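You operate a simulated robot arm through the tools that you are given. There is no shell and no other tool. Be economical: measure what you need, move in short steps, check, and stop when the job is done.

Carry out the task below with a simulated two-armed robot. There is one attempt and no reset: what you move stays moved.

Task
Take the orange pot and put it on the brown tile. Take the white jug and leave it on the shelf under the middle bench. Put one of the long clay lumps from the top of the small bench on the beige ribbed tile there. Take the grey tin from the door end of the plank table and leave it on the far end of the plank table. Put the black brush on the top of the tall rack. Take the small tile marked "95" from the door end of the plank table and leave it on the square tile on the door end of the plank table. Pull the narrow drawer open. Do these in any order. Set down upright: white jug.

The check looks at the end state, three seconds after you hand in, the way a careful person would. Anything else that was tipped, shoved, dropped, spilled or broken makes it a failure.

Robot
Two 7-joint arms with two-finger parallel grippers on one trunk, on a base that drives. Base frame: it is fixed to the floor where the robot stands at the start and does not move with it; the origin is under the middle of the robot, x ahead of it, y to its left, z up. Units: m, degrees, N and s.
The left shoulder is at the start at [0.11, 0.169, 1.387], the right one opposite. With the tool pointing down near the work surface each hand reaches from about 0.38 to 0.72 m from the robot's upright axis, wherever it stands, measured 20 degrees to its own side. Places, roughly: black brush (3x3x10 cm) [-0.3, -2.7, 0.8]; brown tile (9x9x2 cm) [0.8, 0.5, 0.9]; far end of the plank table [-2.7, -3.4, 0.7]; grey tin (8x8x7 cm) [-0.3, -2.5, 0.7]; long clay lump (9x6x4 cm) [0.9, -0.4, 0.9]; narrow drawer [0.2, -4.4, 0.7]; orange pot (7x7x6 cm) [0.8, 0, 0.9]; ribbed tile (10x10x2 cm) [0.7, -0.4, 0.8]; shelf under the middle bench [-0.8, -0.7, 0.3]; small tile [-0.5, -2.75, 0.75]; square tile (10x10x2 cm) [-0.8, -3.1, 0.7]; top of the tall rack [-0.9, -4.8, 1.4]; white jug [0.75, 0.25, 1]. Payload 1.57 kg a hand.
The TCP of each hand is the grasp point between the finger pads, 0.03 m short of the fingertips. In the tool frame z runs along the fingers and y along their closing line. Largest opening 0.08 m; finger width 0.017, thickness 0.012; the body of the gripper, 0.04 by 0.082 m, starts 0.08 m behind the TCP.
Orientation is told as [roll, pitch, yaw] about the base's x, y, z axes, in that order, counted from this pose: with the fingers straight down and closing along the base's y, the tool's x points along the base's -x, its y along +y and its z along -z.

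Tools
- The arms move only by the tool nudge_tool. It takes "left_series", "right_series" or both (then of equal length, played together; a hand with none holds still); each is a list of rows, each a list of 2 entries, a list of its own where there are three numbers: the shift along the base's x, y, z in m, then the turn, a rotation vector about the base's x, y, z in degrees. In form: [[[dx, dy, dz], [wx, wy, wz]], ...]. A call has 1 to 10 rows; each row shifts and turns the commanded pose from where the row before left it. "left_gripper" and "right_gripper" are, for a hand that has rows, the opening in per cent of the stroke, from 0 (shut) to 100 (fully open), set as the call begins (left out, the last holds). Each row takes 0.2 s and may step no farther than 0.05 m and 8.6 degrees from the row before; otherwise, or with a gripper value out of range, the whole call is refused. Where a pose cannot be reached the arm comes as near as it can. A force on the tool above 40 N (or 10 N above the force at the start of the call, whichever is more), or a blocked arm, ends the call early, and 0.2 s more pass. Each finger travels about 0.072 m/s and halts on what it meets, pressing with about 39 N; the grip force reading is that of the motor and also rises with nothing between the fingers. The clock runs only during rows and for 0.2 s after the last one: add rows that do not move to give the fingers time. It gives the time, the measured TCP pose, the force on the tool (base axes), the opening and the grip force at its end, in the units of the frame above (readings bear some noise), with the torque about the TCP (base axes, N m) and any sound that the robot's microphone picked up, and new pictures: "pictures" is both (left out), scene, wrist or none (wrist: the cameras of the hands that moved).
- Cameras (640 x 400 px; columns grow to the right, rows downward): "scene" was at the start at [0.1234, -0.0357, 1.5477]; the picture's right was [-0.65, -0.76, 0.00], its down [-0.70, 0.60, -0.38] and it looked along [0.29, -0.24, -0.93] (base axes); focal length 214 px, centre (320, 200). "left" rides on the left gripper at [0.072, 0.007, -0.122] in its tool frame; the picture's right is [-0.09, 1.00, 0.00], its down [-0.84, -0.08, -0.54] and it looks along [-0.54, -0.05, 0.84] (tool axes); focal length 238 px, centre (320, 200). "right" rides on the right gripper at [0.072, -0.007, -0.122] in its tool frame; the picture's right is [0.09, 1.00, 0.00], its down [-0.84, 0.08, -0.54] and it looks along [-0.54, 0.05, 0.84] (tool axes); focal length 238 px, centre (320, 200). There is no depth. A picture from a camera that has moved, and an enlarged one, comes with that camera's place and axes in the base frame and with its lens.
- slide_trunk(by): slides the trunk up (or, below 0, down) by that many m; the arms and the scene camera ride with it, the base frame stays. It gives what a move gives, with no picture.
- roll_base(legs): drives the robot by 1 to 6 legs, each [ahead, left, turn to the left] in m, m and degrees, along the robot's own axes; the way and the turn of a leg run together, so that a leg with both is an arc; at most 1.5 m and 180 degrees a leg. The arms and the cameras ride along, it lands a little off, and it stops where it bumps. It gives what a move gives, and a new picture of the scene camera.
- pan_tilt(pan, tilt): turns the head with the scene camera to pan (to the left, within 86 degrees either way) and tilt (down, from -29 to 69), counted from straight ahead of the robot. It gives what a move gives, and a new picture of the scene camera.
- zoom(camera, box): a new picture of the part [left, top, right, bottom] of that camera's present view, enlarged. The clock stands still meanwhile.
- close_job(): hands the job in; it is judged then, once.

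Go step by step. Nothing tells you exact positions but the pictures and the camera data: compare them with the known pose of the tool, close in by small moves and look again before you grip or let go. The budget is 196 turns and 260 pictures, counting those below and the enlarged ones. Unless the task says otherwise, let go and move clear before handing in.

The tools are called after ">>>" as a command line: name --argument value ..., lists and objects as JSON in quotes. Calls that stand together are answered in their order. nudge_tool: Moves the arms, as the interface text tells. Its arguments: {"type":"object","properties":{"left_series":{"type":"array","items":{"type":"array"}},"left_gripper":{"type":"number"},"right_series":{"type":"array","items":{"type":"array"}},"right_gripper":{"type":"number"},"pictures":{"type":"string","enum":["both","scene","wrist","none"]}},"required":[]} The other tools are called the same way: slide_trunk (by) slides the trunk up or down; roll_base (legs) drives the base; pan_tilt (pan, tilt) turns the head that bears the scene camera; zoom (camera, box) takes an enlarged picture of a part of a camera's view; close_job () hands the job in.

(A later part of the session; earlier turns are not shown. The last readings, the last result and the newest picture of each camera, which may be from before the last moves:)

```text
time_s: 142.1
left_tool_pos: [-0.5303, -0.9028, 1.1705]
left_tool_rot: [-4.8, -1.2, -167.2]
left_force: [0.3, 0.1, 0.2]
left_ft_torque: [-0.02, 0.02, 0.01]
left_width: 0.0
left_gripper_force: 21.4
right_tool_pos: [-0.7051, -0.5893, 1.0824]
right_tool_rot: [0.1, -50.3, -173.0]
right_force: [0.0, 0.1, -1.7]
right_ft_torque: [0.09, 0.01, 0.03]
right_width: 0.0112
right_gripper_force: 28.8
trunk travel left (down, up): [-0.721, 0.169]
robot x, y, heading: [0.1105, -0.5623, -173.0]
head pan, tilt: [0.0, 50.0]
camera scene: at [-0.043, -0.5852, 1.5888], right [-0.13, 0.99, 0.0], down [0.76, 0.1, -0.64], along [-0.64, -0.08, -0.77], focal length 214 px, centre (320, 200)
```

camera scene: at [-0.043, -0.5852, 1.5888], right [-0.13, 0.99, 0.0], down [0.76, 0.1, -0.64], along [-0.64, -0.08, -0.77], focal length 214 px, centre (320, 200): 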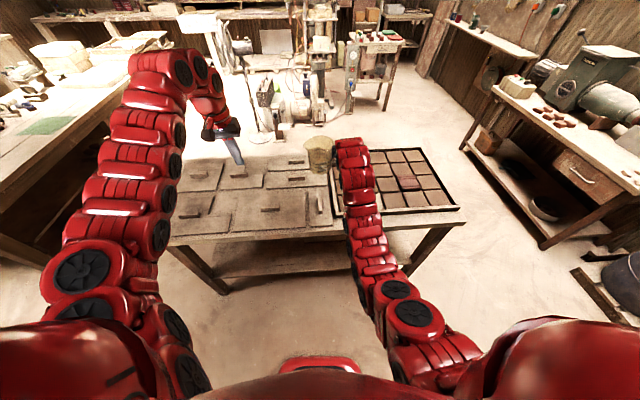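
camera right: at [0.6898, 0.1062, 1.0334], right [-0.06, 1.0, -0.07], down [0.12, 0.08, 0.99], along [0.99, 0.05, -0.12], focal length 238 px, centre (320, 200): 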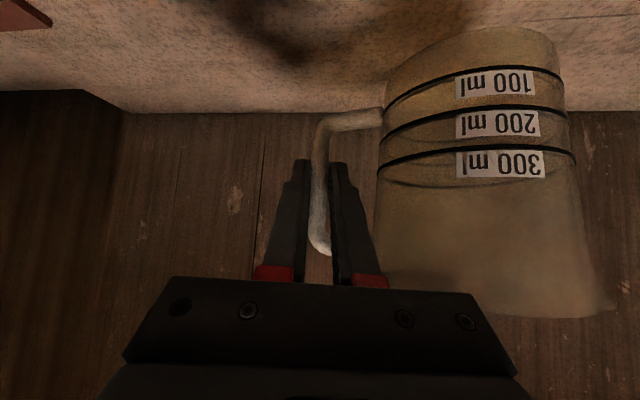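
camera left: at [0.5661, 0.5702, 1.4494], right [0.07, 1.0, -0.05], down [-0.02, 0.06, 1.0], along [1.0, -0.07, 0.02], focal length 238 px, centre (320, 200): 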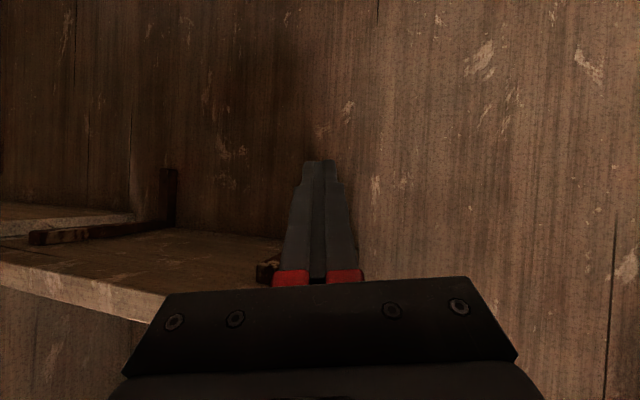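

I see the bench front edge, which is about square to heading -166°, and an open shelf. I square up, back off a little, and zoom on the shelf.

>>> roll_base --legs '[[0, 0, 7.2], [-0.08, 0, 0]]'

>>> zoom --camera "scene" --box '[150, 140, 470, 340]'

```text
time_s: 143.7
left_tool_pos: [-0.4026, -0.9613, 1.1702]
left_tool_rot: [-4.9, -1.3, -160.0]
left_force: [0.1, -0.6, -0.5]
left_ft_torque: [-0.04, -0.03, -0.01]
left_width: 0.0
left_gripper_force: 21.0
right_tool_pos: [-0.6176, -0.6743, 1.0828]
right_tool_rot: [0.1, -50.5, -165.7]
right_force: [-0.5, -0.1, 0.0]
right_ft_torque: [0.07, -0.01, 0.02]
right_width: 0.0113
right_gripper_force: 28.3
trunk travel left (down, up): [-0.721, 0.169]
robot x, y, heading: [0.191, -0.5484, -165.3]
head pan, tilt: [0.0, 50.0]
camera scene: at [0.0393, -0.5853, 1.5887], right [-0.25, 0.97, 0.0], down [0.74, 0.19, -0.64], along [-0.62, -0.16, -0.77], focal length 214 px, centre (320, 200)
```

scene: 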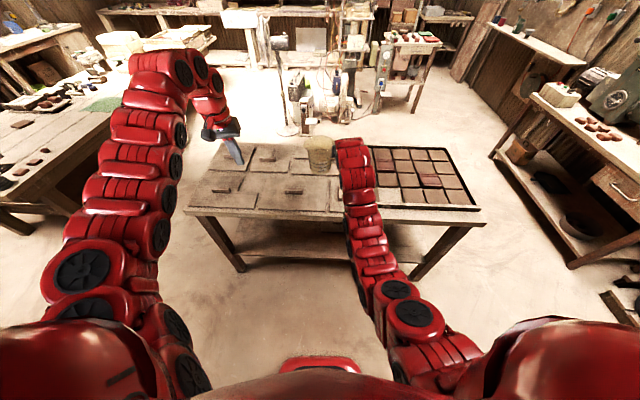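

```text
2.00 times, centred on (310, 240) of scene
camera zoom: at [0.0393, -0.5853, 1.5887], right [-0.25, 0.97, 0.0], down [0.74, 0.19, -0.64], along [-0.62, -0.16, -0.77], focal length 429 px, centre (340, 120)
```

zoom: 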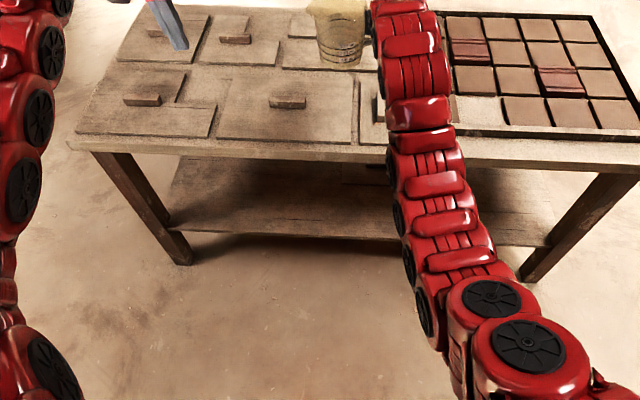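

The shelf's near half is clear. I draw both hands back toward the robot (right with the jug, left down and in) so the trunk can come down in front of the bench.

>>> nudge_tool --left_series '[[[0.0276, 0.0073, -0.036], [0, 0, 0]], [[0.0276, 0.0073, -0.036], [0, 0, 0]], [[0.0276, 0.0073, -0.036], [0, 0, 0]], [[0.0276, 0.0073, -0.036], [0, 0, 0]], [[0.0276, 0.0073, -0.036], [0, 0, 0]], [[0.0276, 0.0073, -0.036], [0, 0, 0]], [[0.0276, 0.0073, -0.036], [0, 0, 0]], [[0, 0, 0], [0, 0, 0]]]' --right_series '[[[0.0235, 0.0062, -0.01], [0, 0, 0]], [[0.0235, 0.0062, -0.01], [0, 0, 0]], [[0.0235, 0.0062, -0.01], [0, 0, 0]], [[0.0235, 0.0062, -0.01], [0, 0, 0]], [[0.0235, 0.0062, -0.01], [0, 0, 0]], [[0.0235, 0.0062, -0.01], [0, 0, 0]], [[0.0235, 0.0062, -0.01], [0, 0, 0]], [[0, 0, 0], [0, 0, 0]]]' --pictures "scene"

```text
time_s: 145.5
left_tool_pos: [-0.3537, -0.9476, 1.1069]
left_tool_rot: [-4.8, -1.3, -159.9]
left_force: [-0.2, 0.2, -0.4]
left_ft_torque: [-0.01, -0.04, 0.0]
left_width: 0.0
left_gripper_force: 21.4
left hand out of reach, approached as far as the arm can: row 2, 3, 4, 5, 6, 7
right_tool_pos: [-0.4564, -0.6296, 1.0161]
right_tool_rot: [0.1, -50.5, -165.7]
right_force: [-0.4, -0.3, -1.1]
right_ft_torque: [0.09, 0.03, -0.03]
right_width: 0.0114
right_gripper_force: 29.2
trunk travel left (down, up): [-0.721, 0.169]
robot x, y, heading: [0.1909, -0.5461, -165.6]
head pan, tilt: [0.0, 50.0]
camera scene: at [0.0387, -0.5848, 1.5887], right [-0.25, 0.97, 0.0], down [0.74, 0.19, -0.64], along [-0.62, -0.16, -0.77], focal length 214 px, centre (320, 200)
```

scene: 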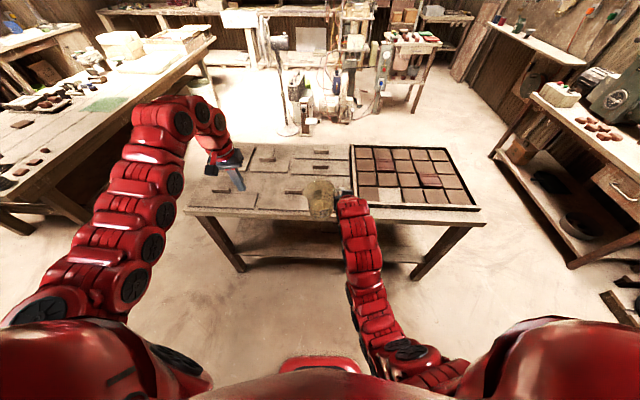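

Right hand is in place. The left needs to go down before back; I do that in two stages.

>>> nudge_tool --left_series '[[[0, 0, -0.045], [0, 0, 0]], [[0, 0, -0.045], [0, 0, 0]], [[0, 0, -0.045], [0, 0, 0]], [[0.02, 0.005, -0.03], [0, 0, 0]], [[0.035, 0.009, 0], [0, 0, 0]], [[0.035, 0.009, 0], [0, 0, 0]], [[0.035, 0.009, 0], [0, 0, 0]], [[0.035, 0.009, 0], [0, 0, 0]], [[0, 0, 0], [0, 0, 0]]]' --pictures "none"

```text
time_s: 147.5
left_tool_pos: [-0.3527, -0.9505, 1.0968]
left_tool_rot: [-4.9, -1.0, -159.5]
left_force: [0.6, 0.4, -0.4]
left_ft_torque: [-0.03, -0.05, 0.0]
left_width: 0.0001
left_gripper_force: 21.3
left hand out of reach, approached as far as the arm can: row 1, 2, 3, 4, 5, 6, 7, 8
right_tool_pos: [-0.4564, -0.629, 1.0142]
right_tool_rot: [0.1, -50.4, -165.8]
right_force: [0.4, 0.2, -1.8]
right_ft_torque: [0.08, 0.0, 0.01]
right_width: 0.0111
right_gripper_force: 28.5
trunk travel left (down, up): [-0.721, 0.169]
robot x, y, heading: [0.1883, -0.5457, -165.2]
head pan, tilt: [0.0, 50.0]
```

The left arm is folded at a limit. I'll instead raise it forward-tilted above bench level as I did before, so it stays over the bench top when the trunk lowers.

>>> nudge_tool --left_series '[[[0, 0, 0.04], [-1.9, 7.25, 0]], [[0, 0, 0.04], [-1.9, 7.25, 0]], [[0, 0, 0.04], [-1.9, 7.25, 0]], [[0, 0, 0.04], [-1.9, 7.25, 0]], [[0, 0, 0.045], [-1.9, 7.25, 0]], [[0, 0, 0.045], [-1.9, 7.25, 0]], [[0, 0, 0.045], [-1.9, 7.25, 0]], [[0, 0, 0.045], [-1.9, 7.25, 0]], [[0, 0, 0], [0, 0, 0]]]' --pictures "scene"

```text
time_s: 149.5
left_tool_pos: [-0.3982, -0.9975, 1.2192]
left_tool_rot: [-6.4, -19.9, -159.2]
left_force: [0.0, -0.2, 0.5]
left_ft_torque: [0.02, -0.02, -0.01]
left_width: 0.0
left_gripper_force: 21.4
left hand out of reach, approached as far as the arm can: row 1, 2, 3, 4, 5, 6
right_tool_pos: [-0.4578, -0.629, 1.0139]
right_tool_rot: [0.0, -50.4, -165.7]
right_force: [-0.4, 0.0, -1.4]
right_ft_torque: [0.1, -0.01, -0.01]
right_width: 0.0111
right_gripper_force: 29.0
trunk travel left (down, up): [-0.721, 0.169]
robot x, y, heading: [0.1915, -0.5455, -165.3]
head pan, tilt: [0.0, 50.0]
camera scene: at [0.0375, -0.5854, 1.5885], right [-0.25, 0.97, 0.0], down [0.74, 0.19, -0.64], along [-0.62, -0.16, -0.77], focal length 214 px, centre (320, 200)
```

scene: 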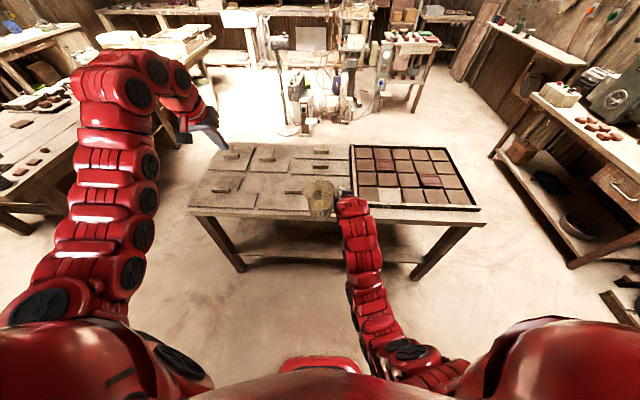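

It is moving now; I continue the same.

>>> nudge_tool --left_series '[[[0, 0, 0.04], [-1.9, 7.25, 0]], [[0, 0, 0.04], [-1.9, 7.25, 0]], [[0, 0, 0.04], [-1.9, 7.25, 0]], [[0, 0, 0.04], [-1.9, 7.25, 0]], [[0, 0, 0.04], [-1.9, 7.25, 0]], [[0, 0, 0.04], [-1.9, 7.25, 0]], [[0, 0, 0.03], [0, 0, 0]], [[0, 0, 0], [0, 0, 0]]]' --pictures "scene"

```text
time_s: 151.3
left_tool_pos: [-0.3997, -0.9971, 1.4896]
left_tool_rot: [-16.4, -64.2, -152.2]
left_force: [-0.6, -0.2, 0.0]
left_ft_torque: [0.01, 0.0, -0.01]
left_width: 0.0
left_gripper_force: 21.1
right_tool_pos: [-0.4566, -0.63, 1.0146]
right_tool_rot: [0.2, -50.4, -165.7]
right_force: [-0.2, -0.2, -1.1]
right_ft_torque: [0.1, 0.01, 0.01]
right_width: 0.0115
right_gripper_force: 28.8
trunk travel left (down, up): [-0.721, 0.169]
robot x, y, heading: [0.1933, -0.5466, -165.6]
head pan, tilt: [0.0, 50.0]
camera scene: at [0.0389, -0.5845, 1.5887], right [-0.25, 0.97, 0.0], down [0.74, 0.19, -0.64], along [-0.62, -0.16, -0.77], focal length 214 px, centre (320, 200)
```

scene: 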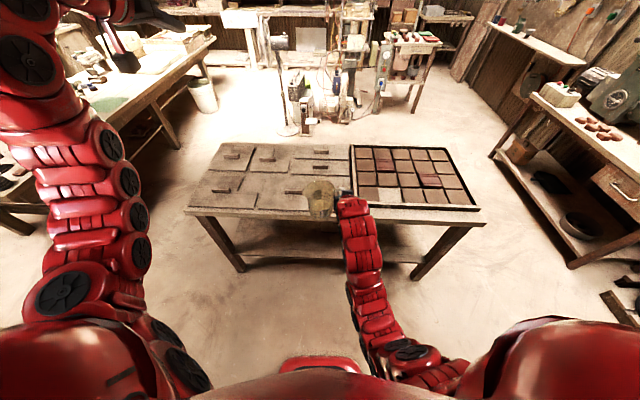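

Left hand is now high. I back 4 cm more for clearance and lower the trunk 0.55 m.

>>> roll_base --legs '[[-0.04, 0, -1]]'

>>> slide_trunk --by -0.55

>>> pan_tilt --pan 0 --tilt 30

>>> zoom --camera "right" --box '[0, 0, 640, 400]'

```text
time_s: 152.2
left_tool_pos: [-0.3712, -0.9789, 1.4854]
left_tool_rot: [-16.4, -64.2, -153.0]
left_force: [-0.5, -0.2, 0.9]
left_ft_torque: [0.03, 0.01, -0.02]
left_width: 0.0
left_gripper_force: 21.6
right_tool_pos: [-0.4221, -0.6102, 1.0134]
right_tool_rot: [0.2, -50.3, -166.7]
right_force: [0.6, -0.9, -1.1]
right_ft_torque: [0.09, 0.03, -0.01]
right_width: 0.0112
right_gripper_force: 29.5
trunk travel left (down, up): [-0.721, 0.169]
robot x, y, heading: [0.2296, -0.5398, -166.3]
head pan, tilt: [0.0, 50.0]
camera scene: at [0.0732, -0.5737, 1.5883], right [-0.23, 0.97, 0.0], down [0.75, 0.18, -0.64], along [-0.62, -0.15, -0.77], focal length 214 px, centre (320, 200)
```

scene: 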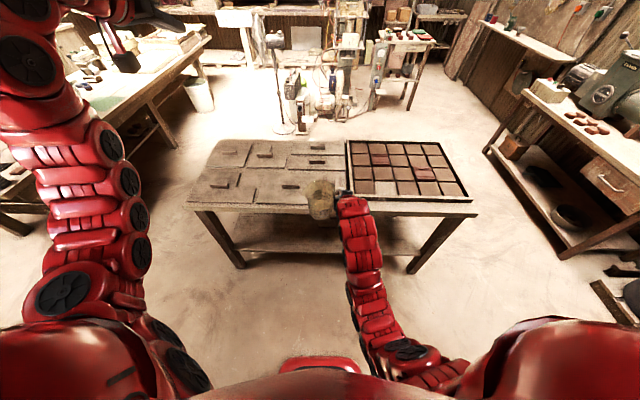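

```text
refused: -0.55 is not a number from -0.4 to 0.4
```

```text
time_s: 153.0
left_tool_pos: [-0.3685, -0.978, 1.4892]
left_tool_rot: [-16.4, -64.4, -153.1]
left_force: [0.6, 0.0, 0.1]
left_ft_torque: [-0.03, -0.02, 0.01]
left_width: 0.0001
left_gripper_force: 21.0
right_tool_pos: [-0.4196, -0.6084, 1.0153]
right_tool_rot: [0.1, -50.4, -166.7]
right_force: [-0.3, 0.5, -2.0]
right_ft_torque: [0.07, 0.01, 0.01]
right_width: 0.0116
right_gripper_force: 29.1
trunk travel left (down, up): [-0.721, 0.169]
robot x, y, heading: [0.228, -0.5356, -166.6]
head pan, tilt: [0.0, 30.0]
camera scene: at [0.0632, -0.5756, 1.6182], right [-0.23, 0.97, 0.0], down [0.49, 0.12, -0.87], along [-0.84, -0.2, -0.5], focal length 214 px, centre (320, 200)
```

scene: 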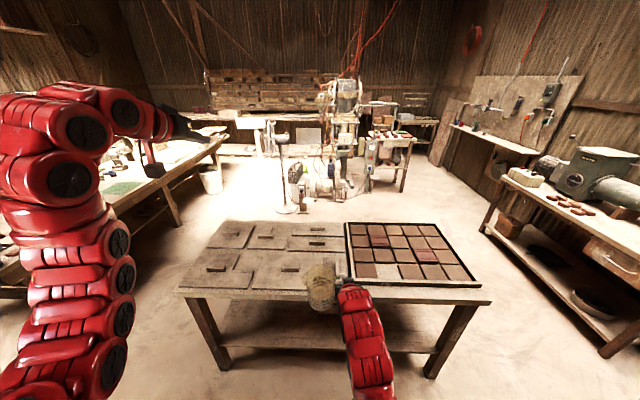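

```text
1.00 times, centred on (320, 200) of right (not enlarged: the box is as wide or as high as the picture)
camera zoom: at [-0.2846, -0.5698, 1.0361], right [0.29, -0.96, -0.07], down [-0.09, -0.1, 0.99], along [-0.95, -0.28, -0.12], focal length 238 px, centre (320, 200)
```

zoom: 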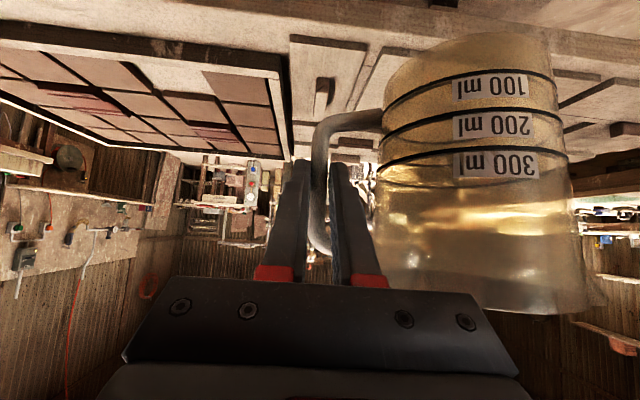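

The one-go limit is 0.4 m. Edge is ~0.81 m ahead, the jug front ~0.70: clear. I lower in two stages.

>>> slide_trunk --by -0.3

>>> slide_trunk --by -0.27

>>> zoom --camera "scene" --box '[0, 0, 640, 400]'

>>> zoom --camera "right" --box '[0, 0, 640, 400]'

```text
time_s: 156.0
left_tool_pos: [-0.3683, -0.9779, 1.1884]
left_tool_rot: [-16.4, -64.3, -153.0]
left_force: [0.4, -0.6, 0.4]
left_ft_torque: [-0.01, 0.03, -0.01]
left_width: 0.0001
left_gripper_force: 21.1
right_tool_pos: [-0.4206, -0.6078, 0.7148]
right_tool_rot: [0.2, -50.4, -166.7]
right_force: [-0.3, 1.0, -1.6]
right_ft_torque: [0.08, 0.05, 0.01]
right_width: 0.0113
right_gripper_force: 28.9
trunk travel left (down, up): [-0.421, 0.469]
robot x, y, heading: [0.2302, -0.5363, -166.2]
head pan, tilt: [0.0, 30.0]
```

```text
time_s: 158.8
left_tool_pos: [-0.3683, -0.9783, 0.9191]
left_tool_rot: [-16.4, -64.3, -153.1]
left_force: [1.0, -0.1, 0.5]
left_ft_torque: [-0.02, -0.01, 0.01]
left_width: 0.0
left_gripper_force: 21.3
right_tool_pos: [-0.4203, -0.6085, 0.4449]
right_tool_rot: [0.1, -50.5, -166.7]
right_force: [0.0, -0.3, -0.6]
right_ft_torque: [0.09, 0.04, 0.0]
right_width: 0.0114
right_gripper_force: 28.5
trunk travel left (down, up): [-0.151, 0.739]
robot x, y, heading: [0.2288, -0.5377, -166.6]
head pan, tilt: [0.0, 30.0]
```

```text
1.00 times, centred on (320, 200) of scene (not enlarged: the box is as wide or as high as the picture)
camera zoom: at [0.0635, -0.5756, 1.0483], right [-0.23, 0.97, 0.0], down [0.49, 0.12, -0.87], along [-0.84, -0.2, -0.5], focal length 214 px, centre (320, 200)
```

zoom: 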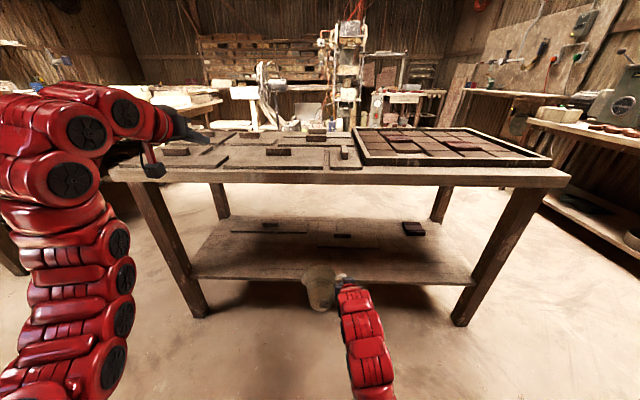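

```text
1.00 times, centred on (320, 200) of right (not enlarged: the box is as wide or as high as the picture)
camera zoom: at [-0.2844, -0.5698, 0.4662], right [0.29, -0.96, -0.07], down [-0.09, -0.1, 0.99], along [-0.95, -0.28, -0.12], focal length 238 px, centre (320, 200)
```

zoom: 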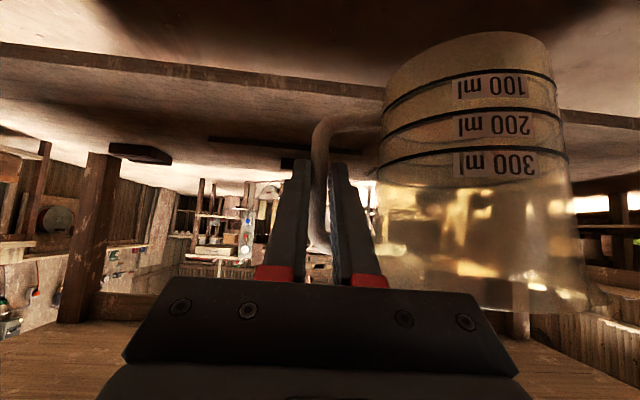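

Shelf top is about z 0.30, its front edge ~0.79 m ahead; the front strip where the jug goes is free. I drive 12 cm forward, then extend.

>>> roll_base --legs '[[0.12, 0, 0]]'

>>> zoom --camera "right" --box '[0, 0, 640, 400]'

```text
time_s: 160.0
left_tool_pos: [-0.4881, -1.0045, 0.9176]
left_tool_rot: [-16.4, -64.2, -153.2]
left_force: [1.4, -0.4, -0.2]
left_ft_torque: [-0.04, -0.02, -0.02]
left_width: 0.0
left_gripper_force: 21.1
right_tool_pos: [-0.5386, -0.6357, 0.4449]
right_tool_rot: [0.1, -50.4, -166.8]
right_force: [0.1, 0.4, -0.6]
right_ft_torque: [0.09, 0.02, 0.01]
right_width: 0.0114
right_gripper_force: 29.1
trunk travel left (down, up): [-0.151, 0.739]
robot x, y, heading: [0.111, -0.5653, -166.6]
head pan, tilt: [0.0, 30.0]
camera scene: at [-0.0555, -0.6041, 1.0482], right [-0.23, 0.97, 0.0], down [0.49, 0.12, -0.87], along [-0.84, -0.2, -0.5], focal length 214 px, centre (320, 200)
```

scene: 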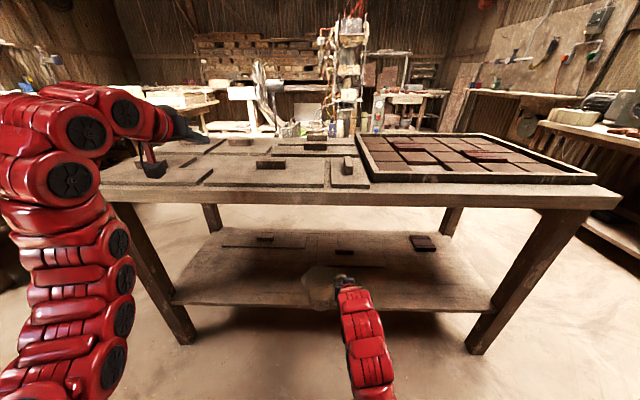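

```text
1.00 times, centred on (320, 200) of right (not enlarged: the box is as wide or as high as the picture)
camera zoom: at [-0.4032, -0.5978, 0.4659], right [0.29, -0.96, -0.07], down [-0.09, -0.1, 0.99], along [-0.95, -0.28, -0.12], focal length 238 px, centre (320, 200)
```

zoom: 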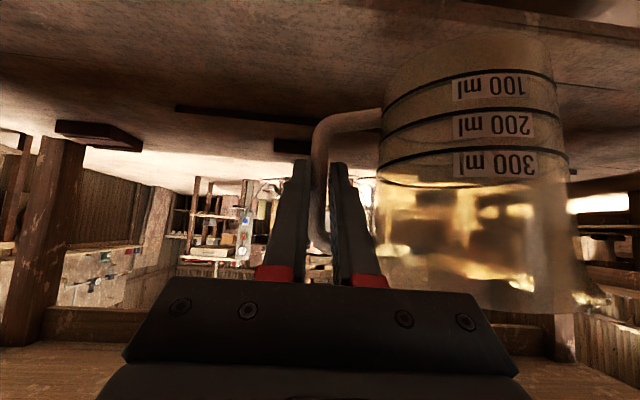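

I extend the arm 12.5 cm over the shelf, then lower.

>>> nudge_tool --right_series '[[[-0.0302, -0.0072, 0], [0, 0, 0]], [[-0.0302, -0.0072, 0], [0, 0, 0]], [[-0.0302, -0.0072, 0], [0, 0, 0]], [[-0.0302, -0.0072, 0], [0, 0, 0]], [[0, 0, -0.02], [0, 0, 0]], [[0, 0, -0.02], [0, 0, 0]], [[0, 0, 0], [0, 0, 0]]]' --pictures "both"

>>> zoom --camera "scene" --box '[230, 210, 430, 350]'

```text
time_s: 161.6
left_tool_pos: [-0.4885, -1.0051, 0.9189]
left_tool_rot: [-16.4, -64.3, -153.1]
left_force: [-0.5, -0.1, 0.1]
left_ft_torque: [-0.01, 0.0, 0.03]
left_width: 0.0
left_gripper_force: 20.9
right_tool_pos: [-0.6575, -0.6653, 0.405]
right_tool_rot: [0.2, -50.4, -166.8]
right_force: [-0.7, -1.1, -0.1]
right_ft_torque: [0.07, 0.0, 0.01]
right_width: 0.0115
right_gripper_force: 29.0
trunk travel left (down, up): [-0.151, 0.739]
robot x, y, heading: [0.1109, -0.5639, -166.8]
head pan, tilt: [0.0, 30.0]
camera scene: at [-0.0553, -0.604, 1.0483], right [-0.23, 0.97, 0.0], down [0.49, 0.12, -0.87], along [-0.84, -0.2, -0.5], focal length 214 px, centre (320, 200)
camera right: at [-0.5229, -0.6266, 0.4266], right [0.29, -0.96, -0.07], down [-0.1, -0.1, 0.99], along [-0.95, -0.28, -0.12], focal length 238 px, centre (320, 200)
```

scene: 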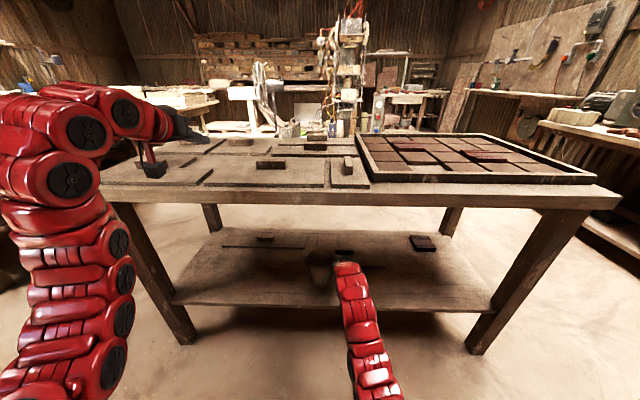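
right: 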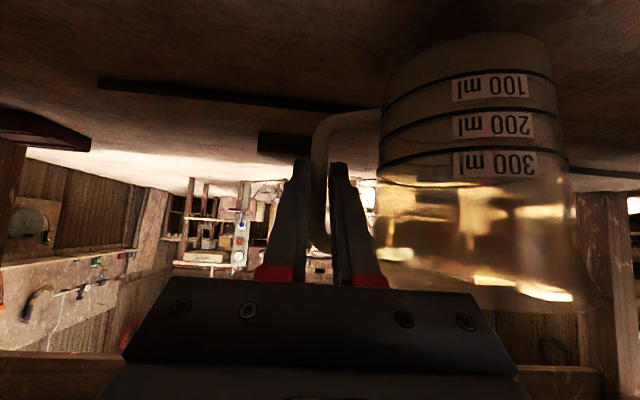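

```text
2.86 times, centred on (330, 280) of scene
camera zoom: at [-0.0553, -0.604, 1.0483], right [-0.23, 0.97, 0.0], down [0.49, 0.12, -0.87], along [-0.84, -0.2, -0.5], focal length 613 px, centre (291, -29)
```

zoom: 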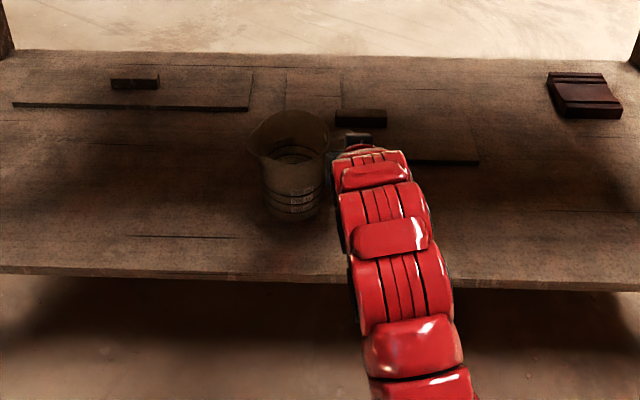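

Jug is over free shelf space. I lower it slowly to contact.

>>> nudge_tool --right_series '[[[0, 0, -0.01], [0, 0, 0]], [[0, 0, -0.008], [0, 0, 0]], [[0, 0, 0], [0, 0, 0]]]' --pictures "none"

>>> nudge_tool --right_series '[[[0, 0, -0.004], [0, 0, 0]], [[0, 0, 0], [0, 0, 0]]]' --pictures "none"

>>> nudge_tool --right_series '[[[0, 0, -0.004], [0, 0, 0]], [[0, 0, 0], [0, 0, 0]]]' --pictures "wrist"

```text
time_s: 162.4
left_tool_pos: [-0.4874, -1.006, 0.9195]
left_tool_rot: [-16.4, -64.3, -153.2]
left_force: [0.0, -0.7, -0.5]
left_ft_torque: [0.01, -0.01, 0.03]
left_width: 0.0002
left_gripper_force: 22.0
right_tool_pos: [-0.6594, -0.6645, 0.3873]
right_tool_rot: [0.1, -50.4, -166.8]
right_force: [-0.4, -0.1, -1.0]
right_ft_torque: [0.05, 0.03, 0.02]
right_width: 0.0115
right_gripper_force: 28.5
trunk travel left (down, up): [-0.151, 0.739]
robot x, y, heading: [0.1131, -0.5687, -166.6]
head pan, tilt: [0.0, 30.0]
```

```text
time_s: 163.0
left_tool_pos: [-0.4881, -1.004, 0.9181]
left_tool_rot: [-16.3, -64.3, -153.1]
left_force: [0.1, 0.5, 0.1]
left_ft_torque: [-0.03, 0.01, -0.02]
left_width: 0.0001
left_gripper_force: 20.9
right_tool_pos: [-0.659, -0.6651, 0.3827]
right_tool_rot: [0.1, -50.4, -166.8]
right_force: [0.1, 0.2, -2.2]
right_ft_torque: [0.06, 0.02, -0.03]
right_width: 0.0113
right_gripper_force: 28.8
trunk travel left (down, up): [-0.151, 0.739]
robot x, y, heading: [0.1101, -0.5671, -166.6]
head pan, tilt: [0.0, 30.0]
```

```text
time_s: 163.6
left_tool_pos: [-0.4889, -1.0043, 0.9191]
left_tool_rot: [-16.4, -64.3, -153.1]
left_force: [-0.2, -0.4, 0.4]
left_ft_torque: [0.02, 0.0, 0.0]
left_width: 0.0
left_gripper_force: 21.6
right_tool_pos: [-0.6586, -0.665, 0.3784]
right_tool_rot: [0.1, -50.4, -166.8]
right_force: [-0.6, -0.2, -1.3]
right_ft_torque: [0.11, 0.03, 0.02]
right_width: 0.0114
right_gripper_force: 29.2
trunk travel left (down, up): [-0.151, 0.739]
robot x, y, heading: [0.1085, -0.5651, -166.8]
head pan, tilt: [0.0, 30.0]
camera right: at [-0.5239, -0.6259, 0.3995], right [0.29, -0.96, -0.07], down [-0.09, -0.1, 0.99], along [-0.95, -0.28, -0.12], focal length 238 px, centre (320, 200)
```

right: 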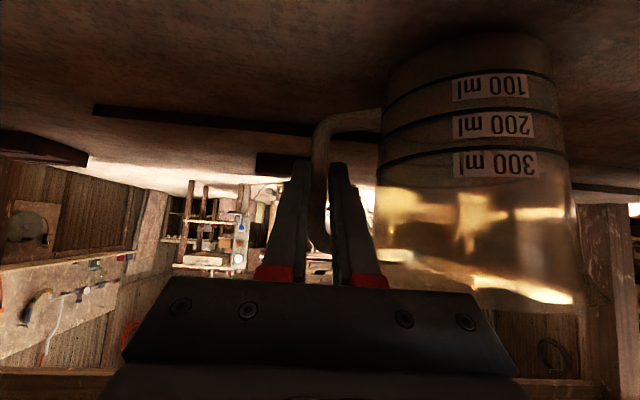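

Not yet in contact; I go on in small steps, watching the force.

>>> nudge_tool --right_series '[[[0, 0, -0.004], [0, 0, 0]], [[0, 0, 0], [0, 0, 0]]]' --pictures "none"

>>> nudge_tool --right_series '[[[0, 0, -0.003], [0, 0, 0]], [[0, 0, 0], [0, 0, 0]]]' --pictures "none"

>>> nudge_tool --right_series '[[[0, 0, -0.003], [0, 0, 0]], [[0, 0, 0], [0, 0, 0]]]' --pictures "none"

>>> zoom --camera "scene" --box '[230, 210, 430, 350]'

```text
time_s: 164.2
left_tool_pos: [-0.4887, -1.0052, 0.9197]
left_tool_rot: [-16.5, -64.3, -153.1]
left_force: [-0.3, 0.0, -1.0]
left_ft_torque: [0.01, 0.0, -0.01]
left_width: 0.0
left_gripper_force: 21.5
right_tool_pos: [-0.6602, -0.6649, 0.3739]
right_tool_rot: [0.1, -50.5, -166.8]
right_force: [-0.3, 0.4, -0.4]
right_ft_torque: [0.04, 0.02, 0.0]
right_width: 0.0117
right_gripper_force: 28.6
trunk travel left (down, up): [-0.151, 0.739]
robot x, y, heading: [0.1113, -0.5662, -166.3]
head pan, tilt: [0.0, 30.0]
```

```text
time_s: 164.8
left_tool_pos: [-0.4885, -1.0046, 0.9195]
left_tool_rot: [-16.4, -64.3, -153.1]
left_force: [-0.2, 0.0, -0.3]
left_ft_torque: [-0.01, -0.01, 0.01]
left_width: 0.0
left_gripper_force: 21.1
right_tool_pos: [-0.6598, -0.6651, 0.3726]
right_tool_rot: [0.2, -50.6, -166.9]
right_force: [-2.8, 1.6, 4.6]
right_ft_torque: [-0.29, -0.27, -0.04]
right_width: 0.0117
right_gripper_force: 29.3
trunk travel left (down, up): [-0.151, 0.739]
robot x, y, heading: [0.1094, -0.5663, -166.5]
head pan, tilt: [0.0, 30.0]
```

```text
time_s: 165.4
left_tool_pos: [-0.4876, -1.0048, 0.9205]
left_tool_rot: [-16.3, -64.4, -153.2]
left_force: [0.1, 0.1, -0.5]
left_ft_torque: [0.01, -0.02, 0.01]
left_width: 0.0003
left_gripper_force: 21.3
right_tool_pos: [-0.66, -0.6654, 0.3715]
right_tool_rot: [0.1, -50.9, -166.7]
right_force: [-6.7, 3.5, 18.6]
right_ft_torque: [-0.48, -0.26, -0.08]
right_width: 0.0116
right_gripper_force: 28.8
trunk travel left (down, up): [-0.151, 0.739]
robot x, y, heading: [0.1096, -0.5672, -166.7]
head pan, tilt: [0.0, 30.0]
```

```text
2.86 times, centred on (330, 280) of scene
camera zoom: at [-0.0536, -0.6035, 1.0488], right [-0.23, 0.97, 0.0], down [0.48, 0.12, -0.87], along [-0.84, -0.2, -0.5], focal length 613 px, centre (291, -29)
```

zoom: 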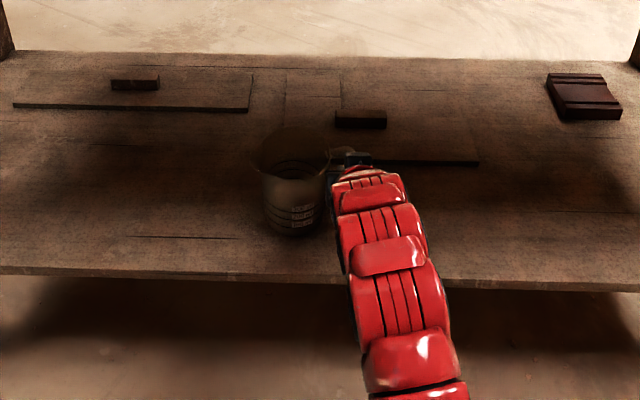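

Contact. I relieve pressure, open to the same 34 mm as on entry, and withdraw straight back.

>>> nudge_tool --right_series '[[[0, 0, 0.004], [0, 0, 0]], [[0, 0, 0], [0, 0, 0]]]' --pictures "none"

>>> nudge_tool --right_series '[[[0, 0, 0], [0, 0, 0]], [[0, 0, 0], [0, 0, 0]], [[0, 0, 0], [0, 0, 0]]]' --right_gripper 40 --pictures "wrist"

```text
time_s: 166.0
left_tool_pos: [-0.4869, -1.0051, 0.9192]
left_tool_rot: [-16.4, -64.3, -153.1]
left_force: [-0.8, 0.2, 0.4]
left_ft_torque: [-0.01, -0.01, -0.01]
left_width: 0.0
left_gripper_force: 21.2
right_tool_pos: [-0.6594, -0.6657, 0.3719]
right_tool_rot: [0.1, -50.4, -166.8]
right_force: [0.1, 1.6, 6.9]
right_ft_torque: [-0.37, 0.14, -0.02]
right_width: 0.0115
right_gripper_force: 29.0
trunk travel left (down, up): [-0.151, 0.739]
robot x, y, heading: [0.1067, -0.5673, -166.6]
head pan, tilt: [0.0, 30.0]
```

```text
time_s: 166.8
left_tool_pos: [-0.488, -1.005, 0.9197]
left_tool_rot: [-16.4, -64.2, -153.1]
left_force: [0.0, -0.7, -0.9]
left_ft_torque: [0.0, 0.01, 0.0]
left_width: 0.0
left_gripper_force: 21.3
right_tool_pos: [-0.6607, -0.6658, 0.3714]
right_tool_rot: [0.1, -50.4, -166.8]
right_force: [-0.8, -0.8, -0.1]
right_ft_torque: [0.01, -0.01, 0.0]
right_width: 0.032
right_gripper_force: 0.1
trunk travel left (down, up): [-0.151, 0.739]
robot x, y, heading: [0.1069, -0.5638, -166.8]
head pan, tilt: [0.0, 30.0]
camera right: at [-0.5243, -0.6265, 0.3934], right [0.29, -0.96, -0.07], down [-0.09, -0.1, 0.99], along [-0.95, -0.28, -0.12], focal length 238 px, centre (320, 200)
```

right: 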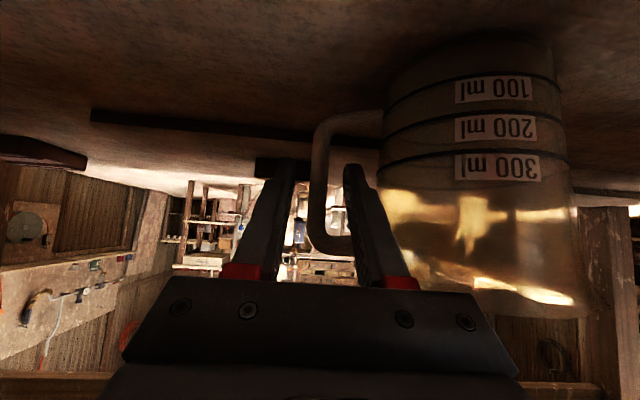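

>>> nudge_tool --right_series '[[[0.0195, 0.0046, 0], [0, 0, 0]], [[0.0195, 0.0046, 0], [0, 0, 0]], [[0.0195, 0.0046, 0], [0, 0, 0]], [[0.0195, 0.0046, 0.01], [0, 0, 0]], [[0.03, 0.007, 0.02], [0, 0, 0]], [[0, 0, 0], [0, 0, 0]]]' --pictures "both"

>>> zoom --camera "scene" --box '[230, 210, 430, 350]'

```text
time_s: 168.2
left_tool_pos: [-0.4881, -1.0047, 0.9185]
left_tool_rot: [-16.5, -64.3, -153.0]
left_force: [0.6, 0.4, 0.5]
left_ft_torque: [0.03, -0.03, 0.04]
left_width: 0.0003
left_gripper_force: 21.0
right_tool_pos: [-0.5511, -0.6381, 0.4036]
right_tool_rot: [0.1, -50.5, -166.9]
right_force: [0.8, -0.4, 0.3]
right_ft_torque: [0.0, 0.01, -0.01]
right_width: 0.0322
right_gripper_force: 0.1
trunk travel left (down, up): [-0.151, 0.739]
robot x, y, heading: [0.1106, -0.5655, -166.6]
head pan, tilt: [0.0, 30.0]
camera scene: at [-0.0551, -0.604, 1.0483], right [-0.23, 0.97, 0.0], down [0.49, 0.12, -0.87], along [-0.84, -0.2, -0.5], focal length 214 px, centre (320, 200)
camera right: at [-0.4161, -0.6006, 0.4245], right [0.29, -0.96, -0.07], down [-0.09, -0.1, 0.99], along [-0.95, -0.28, -0.12], focal length 238 px, centre (320, 200)
```

scene: 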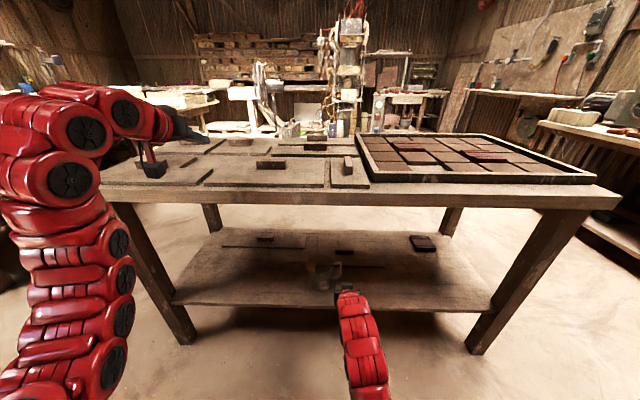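
right: 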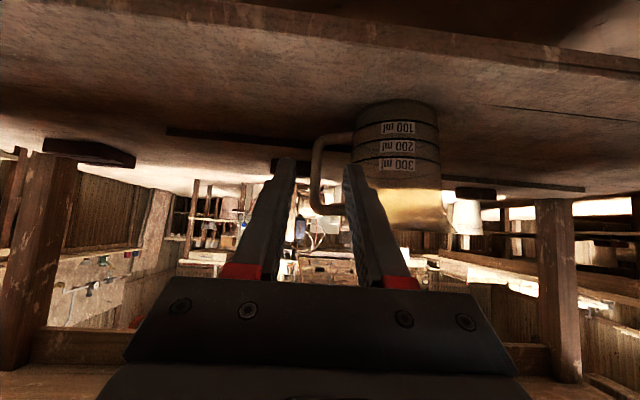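

```text
2.86 times, centred on (330, 280) of scene
camera zoom: at [-0.0551, -0.604, 1.0483], right [-0.23, 0.97, 0.0], down [0.49, 0.12, -0.87], along [-0.84, -0.2, -0.5], focal length 613 px, centre (291, -29)
```

zoom: 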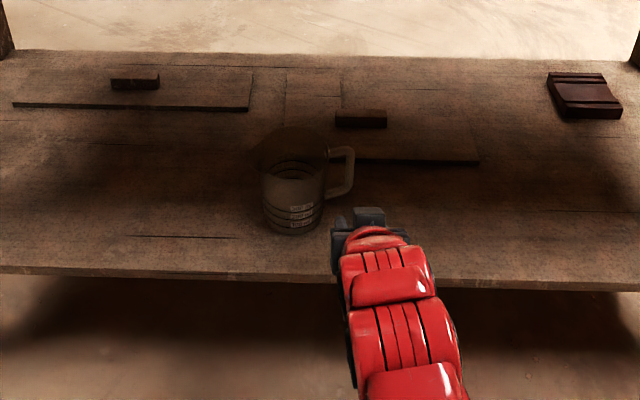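

The jug stands upright on the shelf. I back away, raise the trunk and drive toward the door end of the plank table.

>>> roll_base --legs '[[-0.2, 0, 0]]'

>>> slide_trunk --by 0.4

>>> slide_trunk --by 0.15

>>> roll_base --legs '[[0, 0, 75], [1.25, 0, 0]]'

```text
time_s: 169.8
left_tool_pos: [-0.2963, -0.9577, 0.9186]
left_tool_rot: [-16.4, -64.3, -153.4]
left_force: [-1.0, 0.1, 0.2]
left_ft_torque: [-0.01, -0.02, 0.0]
left_width: 0.0
left_gripper_force: 21.6
right_tool_pos: [-0.358, -0.5918, 0.4021]
right_tool_rot: [0.2, -50.5, -166.8]
right_force: [0.0, -1.4, 0.4]
right_ft_torque: [-0.02, 0.02, -0.02]
right_width: 0.0322
right_gripper_force: 0.0
trunk travel left (down, up): [-0.151, 0.739]
robot x, y, heading: [0.3037, -0.5167, -166.9]
head pan, tilt: [0.0, 30.0]
camera scene: at [0.1385, -0.5573, 1.0484], right [-0.23, 0.97, 0.0], down [0.49, 0.12, -0.87], along [-0.84, -0.2, -0.5], focal length 214 px, centre (320, 200)
```

scene: 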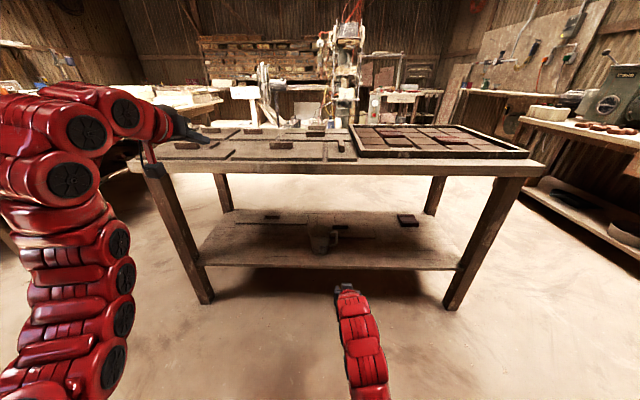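

```text
time_s: 173.6
left_tool_pos: [-0.2949, -0.9581, 1.3193]
left_tool_rot: [-16.4, -64.3, -153.3]
left_force: [0.2, 0.2, 0.4]
left_ft_torque: [-0.01, -0.02, 0.01]
left_width: 0.0001
left_gripper_force: 21.5
right_tool_pos: [-0.36, -0.5923, 0.8023]
right_tool_rot: [0.1, -50.4, -166.9]
right_force: [0.0, 1.5, -0.5]
right_ft_torque: [0.0, 0.01, 0.03]
right_width: 0.0319
right_gripper_force: 0.1
trunk travel left (down, up): [-0.551, 0.339]
robot x, y, heading: [0.3051, -0.52, -166.5]
head pan, tilt: [0.0, 30.0]
```

```text
time_s: 175.4
left_tool_pos: [-0.2955, -0.9583, 1.4688]
left_tool_rot: [-16.5, -64.3, -153.3]
left_force: [-0.7, 0.2, 0.1]
left_ft_torque: [0.0, 0.05, 0.03]
left_width: 0.0
left_gripper_force: 21.1
right_tool_pos: [-0.3587, -0.5903, 0.9525]
right_tool_rot: [0.0, -50.4, -167.0]
right_force: [-0.1, 0.0, -0.1]
right_ft_torque: [0.0, 0.01, -0.01]
right_width: 0.032
right_gripper_force: 0.0
trunk travel left (down, up): [-0.701, 0.189]
robot x, y, heading: [0.3053, -0.519, -166.8]
head pan, tilt: [0.0, 30.0]
```

```text
time_s: 177.6
left_tool_pos: [0.1122, -1.2408, 1.4693]
left_tool_rot: [-16.7, -64.3, -114.5]
left_force: [0.6, -0.7, -0.1]
left_ft_torque: [0.02, 0.03, -0.03]
left_width: 0.0
left_gripper_force: 21.8
right_tool_pos: [-0.168, -0.996, 0.9535]
right_tool_rot: [0.0, -50.6, -127.9]
right_force: [0.4, -0.1, -0.1]
right_ft_torque: [-0.02, 0.03, -0.05]
right_width: 0.032
right_gripper_force: 0.1
trunk travel left (down, up): [-0.701, 0.189]
robot x, y, heading: [0.3015, -0.5219, -128.0]
head pan, tilt: [0.0, 30.0]
stopped in leg 1: the robot was blocked; the commanded pose is now the measured one
camera scene: at [0.2009, -0.6575, 1.5984], right [-0.79, 0.61, 0.0], down [0.31, 0.4, -0.87], along [-0.53, -0.68, -0.5], focal length 214 px, centre (320, 200)
```

scene: 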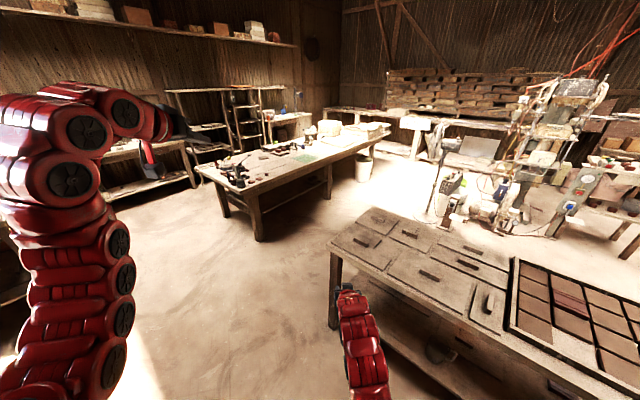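

The turn was blocked, likely by the base's rear near the benches. I move ahead out of the gap first, then continue.

>>> roll_base --legs '[[0.4, 0.15, 0]]'

>>> pan_tilt --pan 80 --tilt 40

```text
time_s: 180.3
left_tool_pos: [-0.0227, -1.6477, 1.4692]
left_tool_rot: [-16.2, -64.3, -114.9]
left_force: [-1.0, -0.9, -0.5]
left_ft_torque: [-0.03, 0.04, 0.0]
left_width: 0.0
left_gripper_force: 20.8
right_tool_pos: [-0.3006, -1.4003, 0.9543]
right_tool_rot: [0.0, -50.4, -128.4]
right_force: [0.2, 0.0, 0.1]
right_ft_torque: [-0.04, -0.01, 0.0]
right_width: 0.0317
right_gripper_force: 0.0
trunk travel left (down, up): [-0.701, 0.189]
robot x, y, heading: [0.1714, -0.9318, -128.1]
head pan, tilt: [0.0, 30.0]
camera scene: at [0.068, -1.0642, 1.5983], right [-0.79, 0.62, 0.0], down [0.31, 0.39, -0.87], along [-0.53, -0.68, -0.5], focal length 214 px, centre (320, 200)
```

scene: 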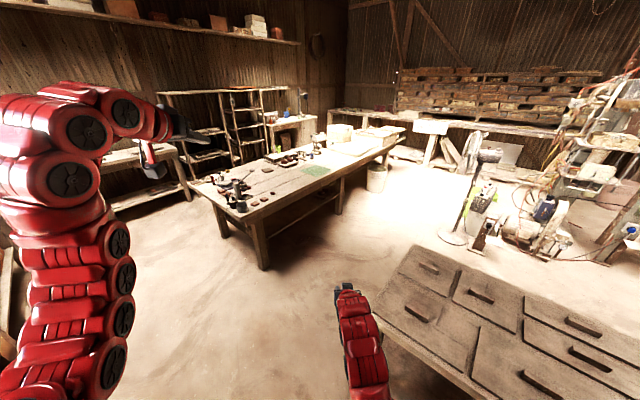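

```text
time_s: 181.8
left_tool_pos: [-0.0235, -1.648, 1.4687]
left_tool_rot: [-16.3, -64.3, -114.8]
left_force: [-0.9, -0.1, 0.3]
left_ft_torque: [0.0, 0.02, 0.01]
left_width: 0.0
left_gripper_force: 21.2
right_tool_pos: [-0.301, -1.3999, 0.9535]
right_tool_rot: [-0.1, -50.3, -128.4]
right_force: [0.2, 0.7, 0.0]
right_ft_torque: [-0.01, 0.01, -0.01]
right_width: 0.032
right_gripper_force: 0.1
trunk travel left (down, up): [-0.701, 0.189]
robot x, y, heading: [0.1716, -0.9268, -127.8]
head pan, tilt: [80.0, 40.0]
camera scene: at [0.1806, -1.0565, 1.583], right [-0.74, -0.67, 0.0], down [-0.43, 0.48, -0.77], along [0.51, -0.57, -0.64], focal length 214 px, centre (320, 200)
```

scene: 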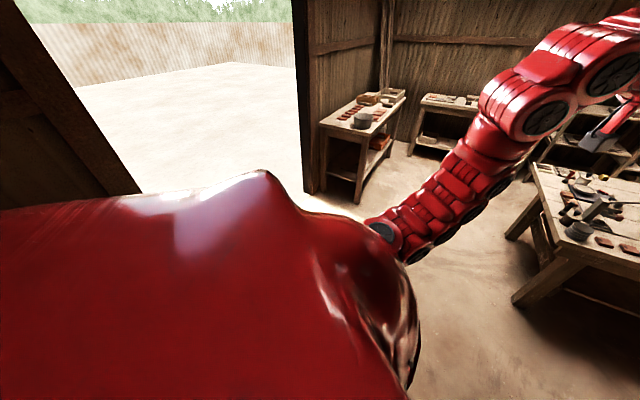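

I continue around the bench corner toward the plank table.

>>> roll_base --legs '[[0, 0, 32], [0.75, 0, 0], [0, 0, 23], [0, -0.65, 0]]'

>>> pan_tilt --pan 0 --tilt 45

```text
time_s: 191.8
left_tool_pos: [-0.0356, -2.4386, 1.4697]
left_tool_rot: [-16.3, -64.3, -59.9]
left_force: [-0.4, -0.5, 0.9]
left_ft_torque: [0.0, 0.0, 0.0]
left_width: 0.0
left_gripper_force: 21.8
right_tool_pos: [-0.3967, -2.525, 0.9538]
right_tool_rot: [-0.1, -50.4, -73.3]
right_force: [0.2, 0.3, -0.4]
right_ft_torque: [-0.01, 0.03, -0.04]
right_width: 0.0319
right_gripper_force: 0.2
trunk travel left (down, up): [-0.701, 0.189]
robot x, y, heading: [-0.5084, -1.8643, -73.2]
head pan, tilt: [80.0, 40.0]
camera scene: at [-0.4027, -1.9314, 1.583], right [0.12, -0.99, 0.0], down [-0.64, -0.08, -0.77], along [0.76, 0.09, -0.64], focal length 214 px, centre (320, 200)
```

scene: 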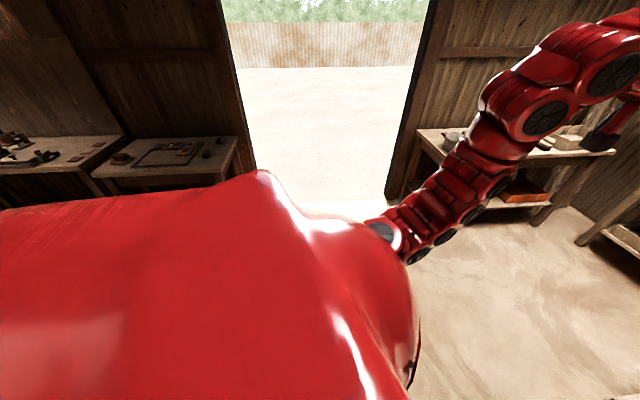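

```text
time_s: 193.3
left_tool_pos: [-0.0367, -2.4384, 1.468]
left_tool_rot: [-16.2, -64.3, -59.8]
left_force: [-0.1, -0.2, 0.3]
left_ft_torque: [0.03, -0.01, -0.04]
left_width: 0.0
left_gripper_force: 21.0
right_tool_pos: [-0.3972, -2.5227, 0.9525]
right_tool_rot: [0.0, -50.4, -73.3]
right_force: [0.3, 1.3, 0.9]
right_ft_torque: [-0.01, 0.01, -0.01]
right_width: 0.0319
right_gripper_force: 0.0
trunk travel left (down, up): [-0.701, 0.189]
robot x, y, heading: [-0.511, -1.8692, -73.2]
head pan, tilt: [0.0, 45.0]
camera scene: at [-0.4633, -2.0195, 1.5757], right [-0.96, -0.29, 0.0], down [-0.21, 0.68, -0.71], along [0.21, -0.68, -0.71], focal length 214 px, centre (320, 200)
```

scene: 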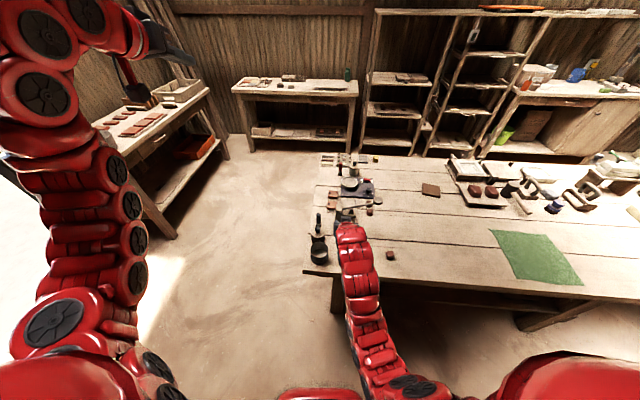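

Now I see the plank table's door end. Zooming on its items.

>>> zoom --camera "scene" --box '[290, 140, 510, 280]'

>>> zoom --camera "right" --box '[0, 0, 640, 400]'

```text
2.86 times, centred on (400, 210) of scene
camera zoom: at [-0.4633, -2.0195, 1.5757], right [-0.96, -0.29, 0.0], down [-0.21, 0.68, -0.71], along [0.21, -0.68, -0.71], focal length 613 px, centre (91, 171)
```

zoom: 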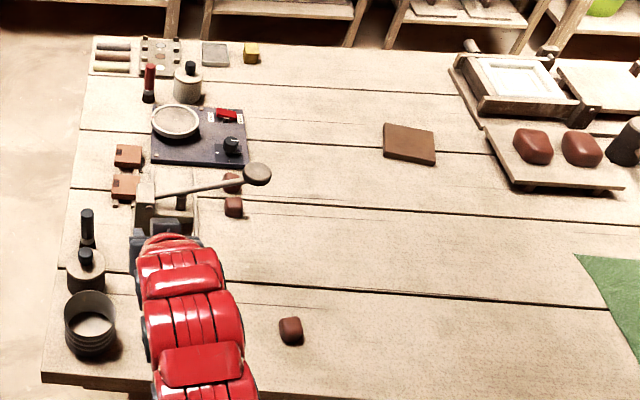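

```text
1.00 times, centred on (320, 200) of right (not enlarged: the box is as wide or as high as the picture)
camera zoom: at [-0.4426, -2.3919, 0.9743], right [0.94, 0.34, -0.07], down [0.11, -0.09, 0.99], along [0.33, -0.94, -0.12], focal length 238 px, centre (320, 200)
```

zoom: 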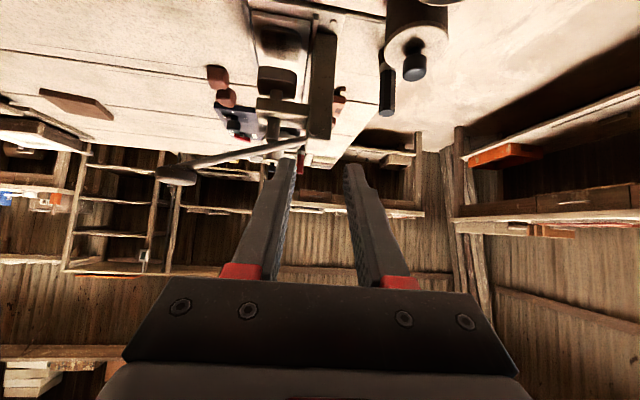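

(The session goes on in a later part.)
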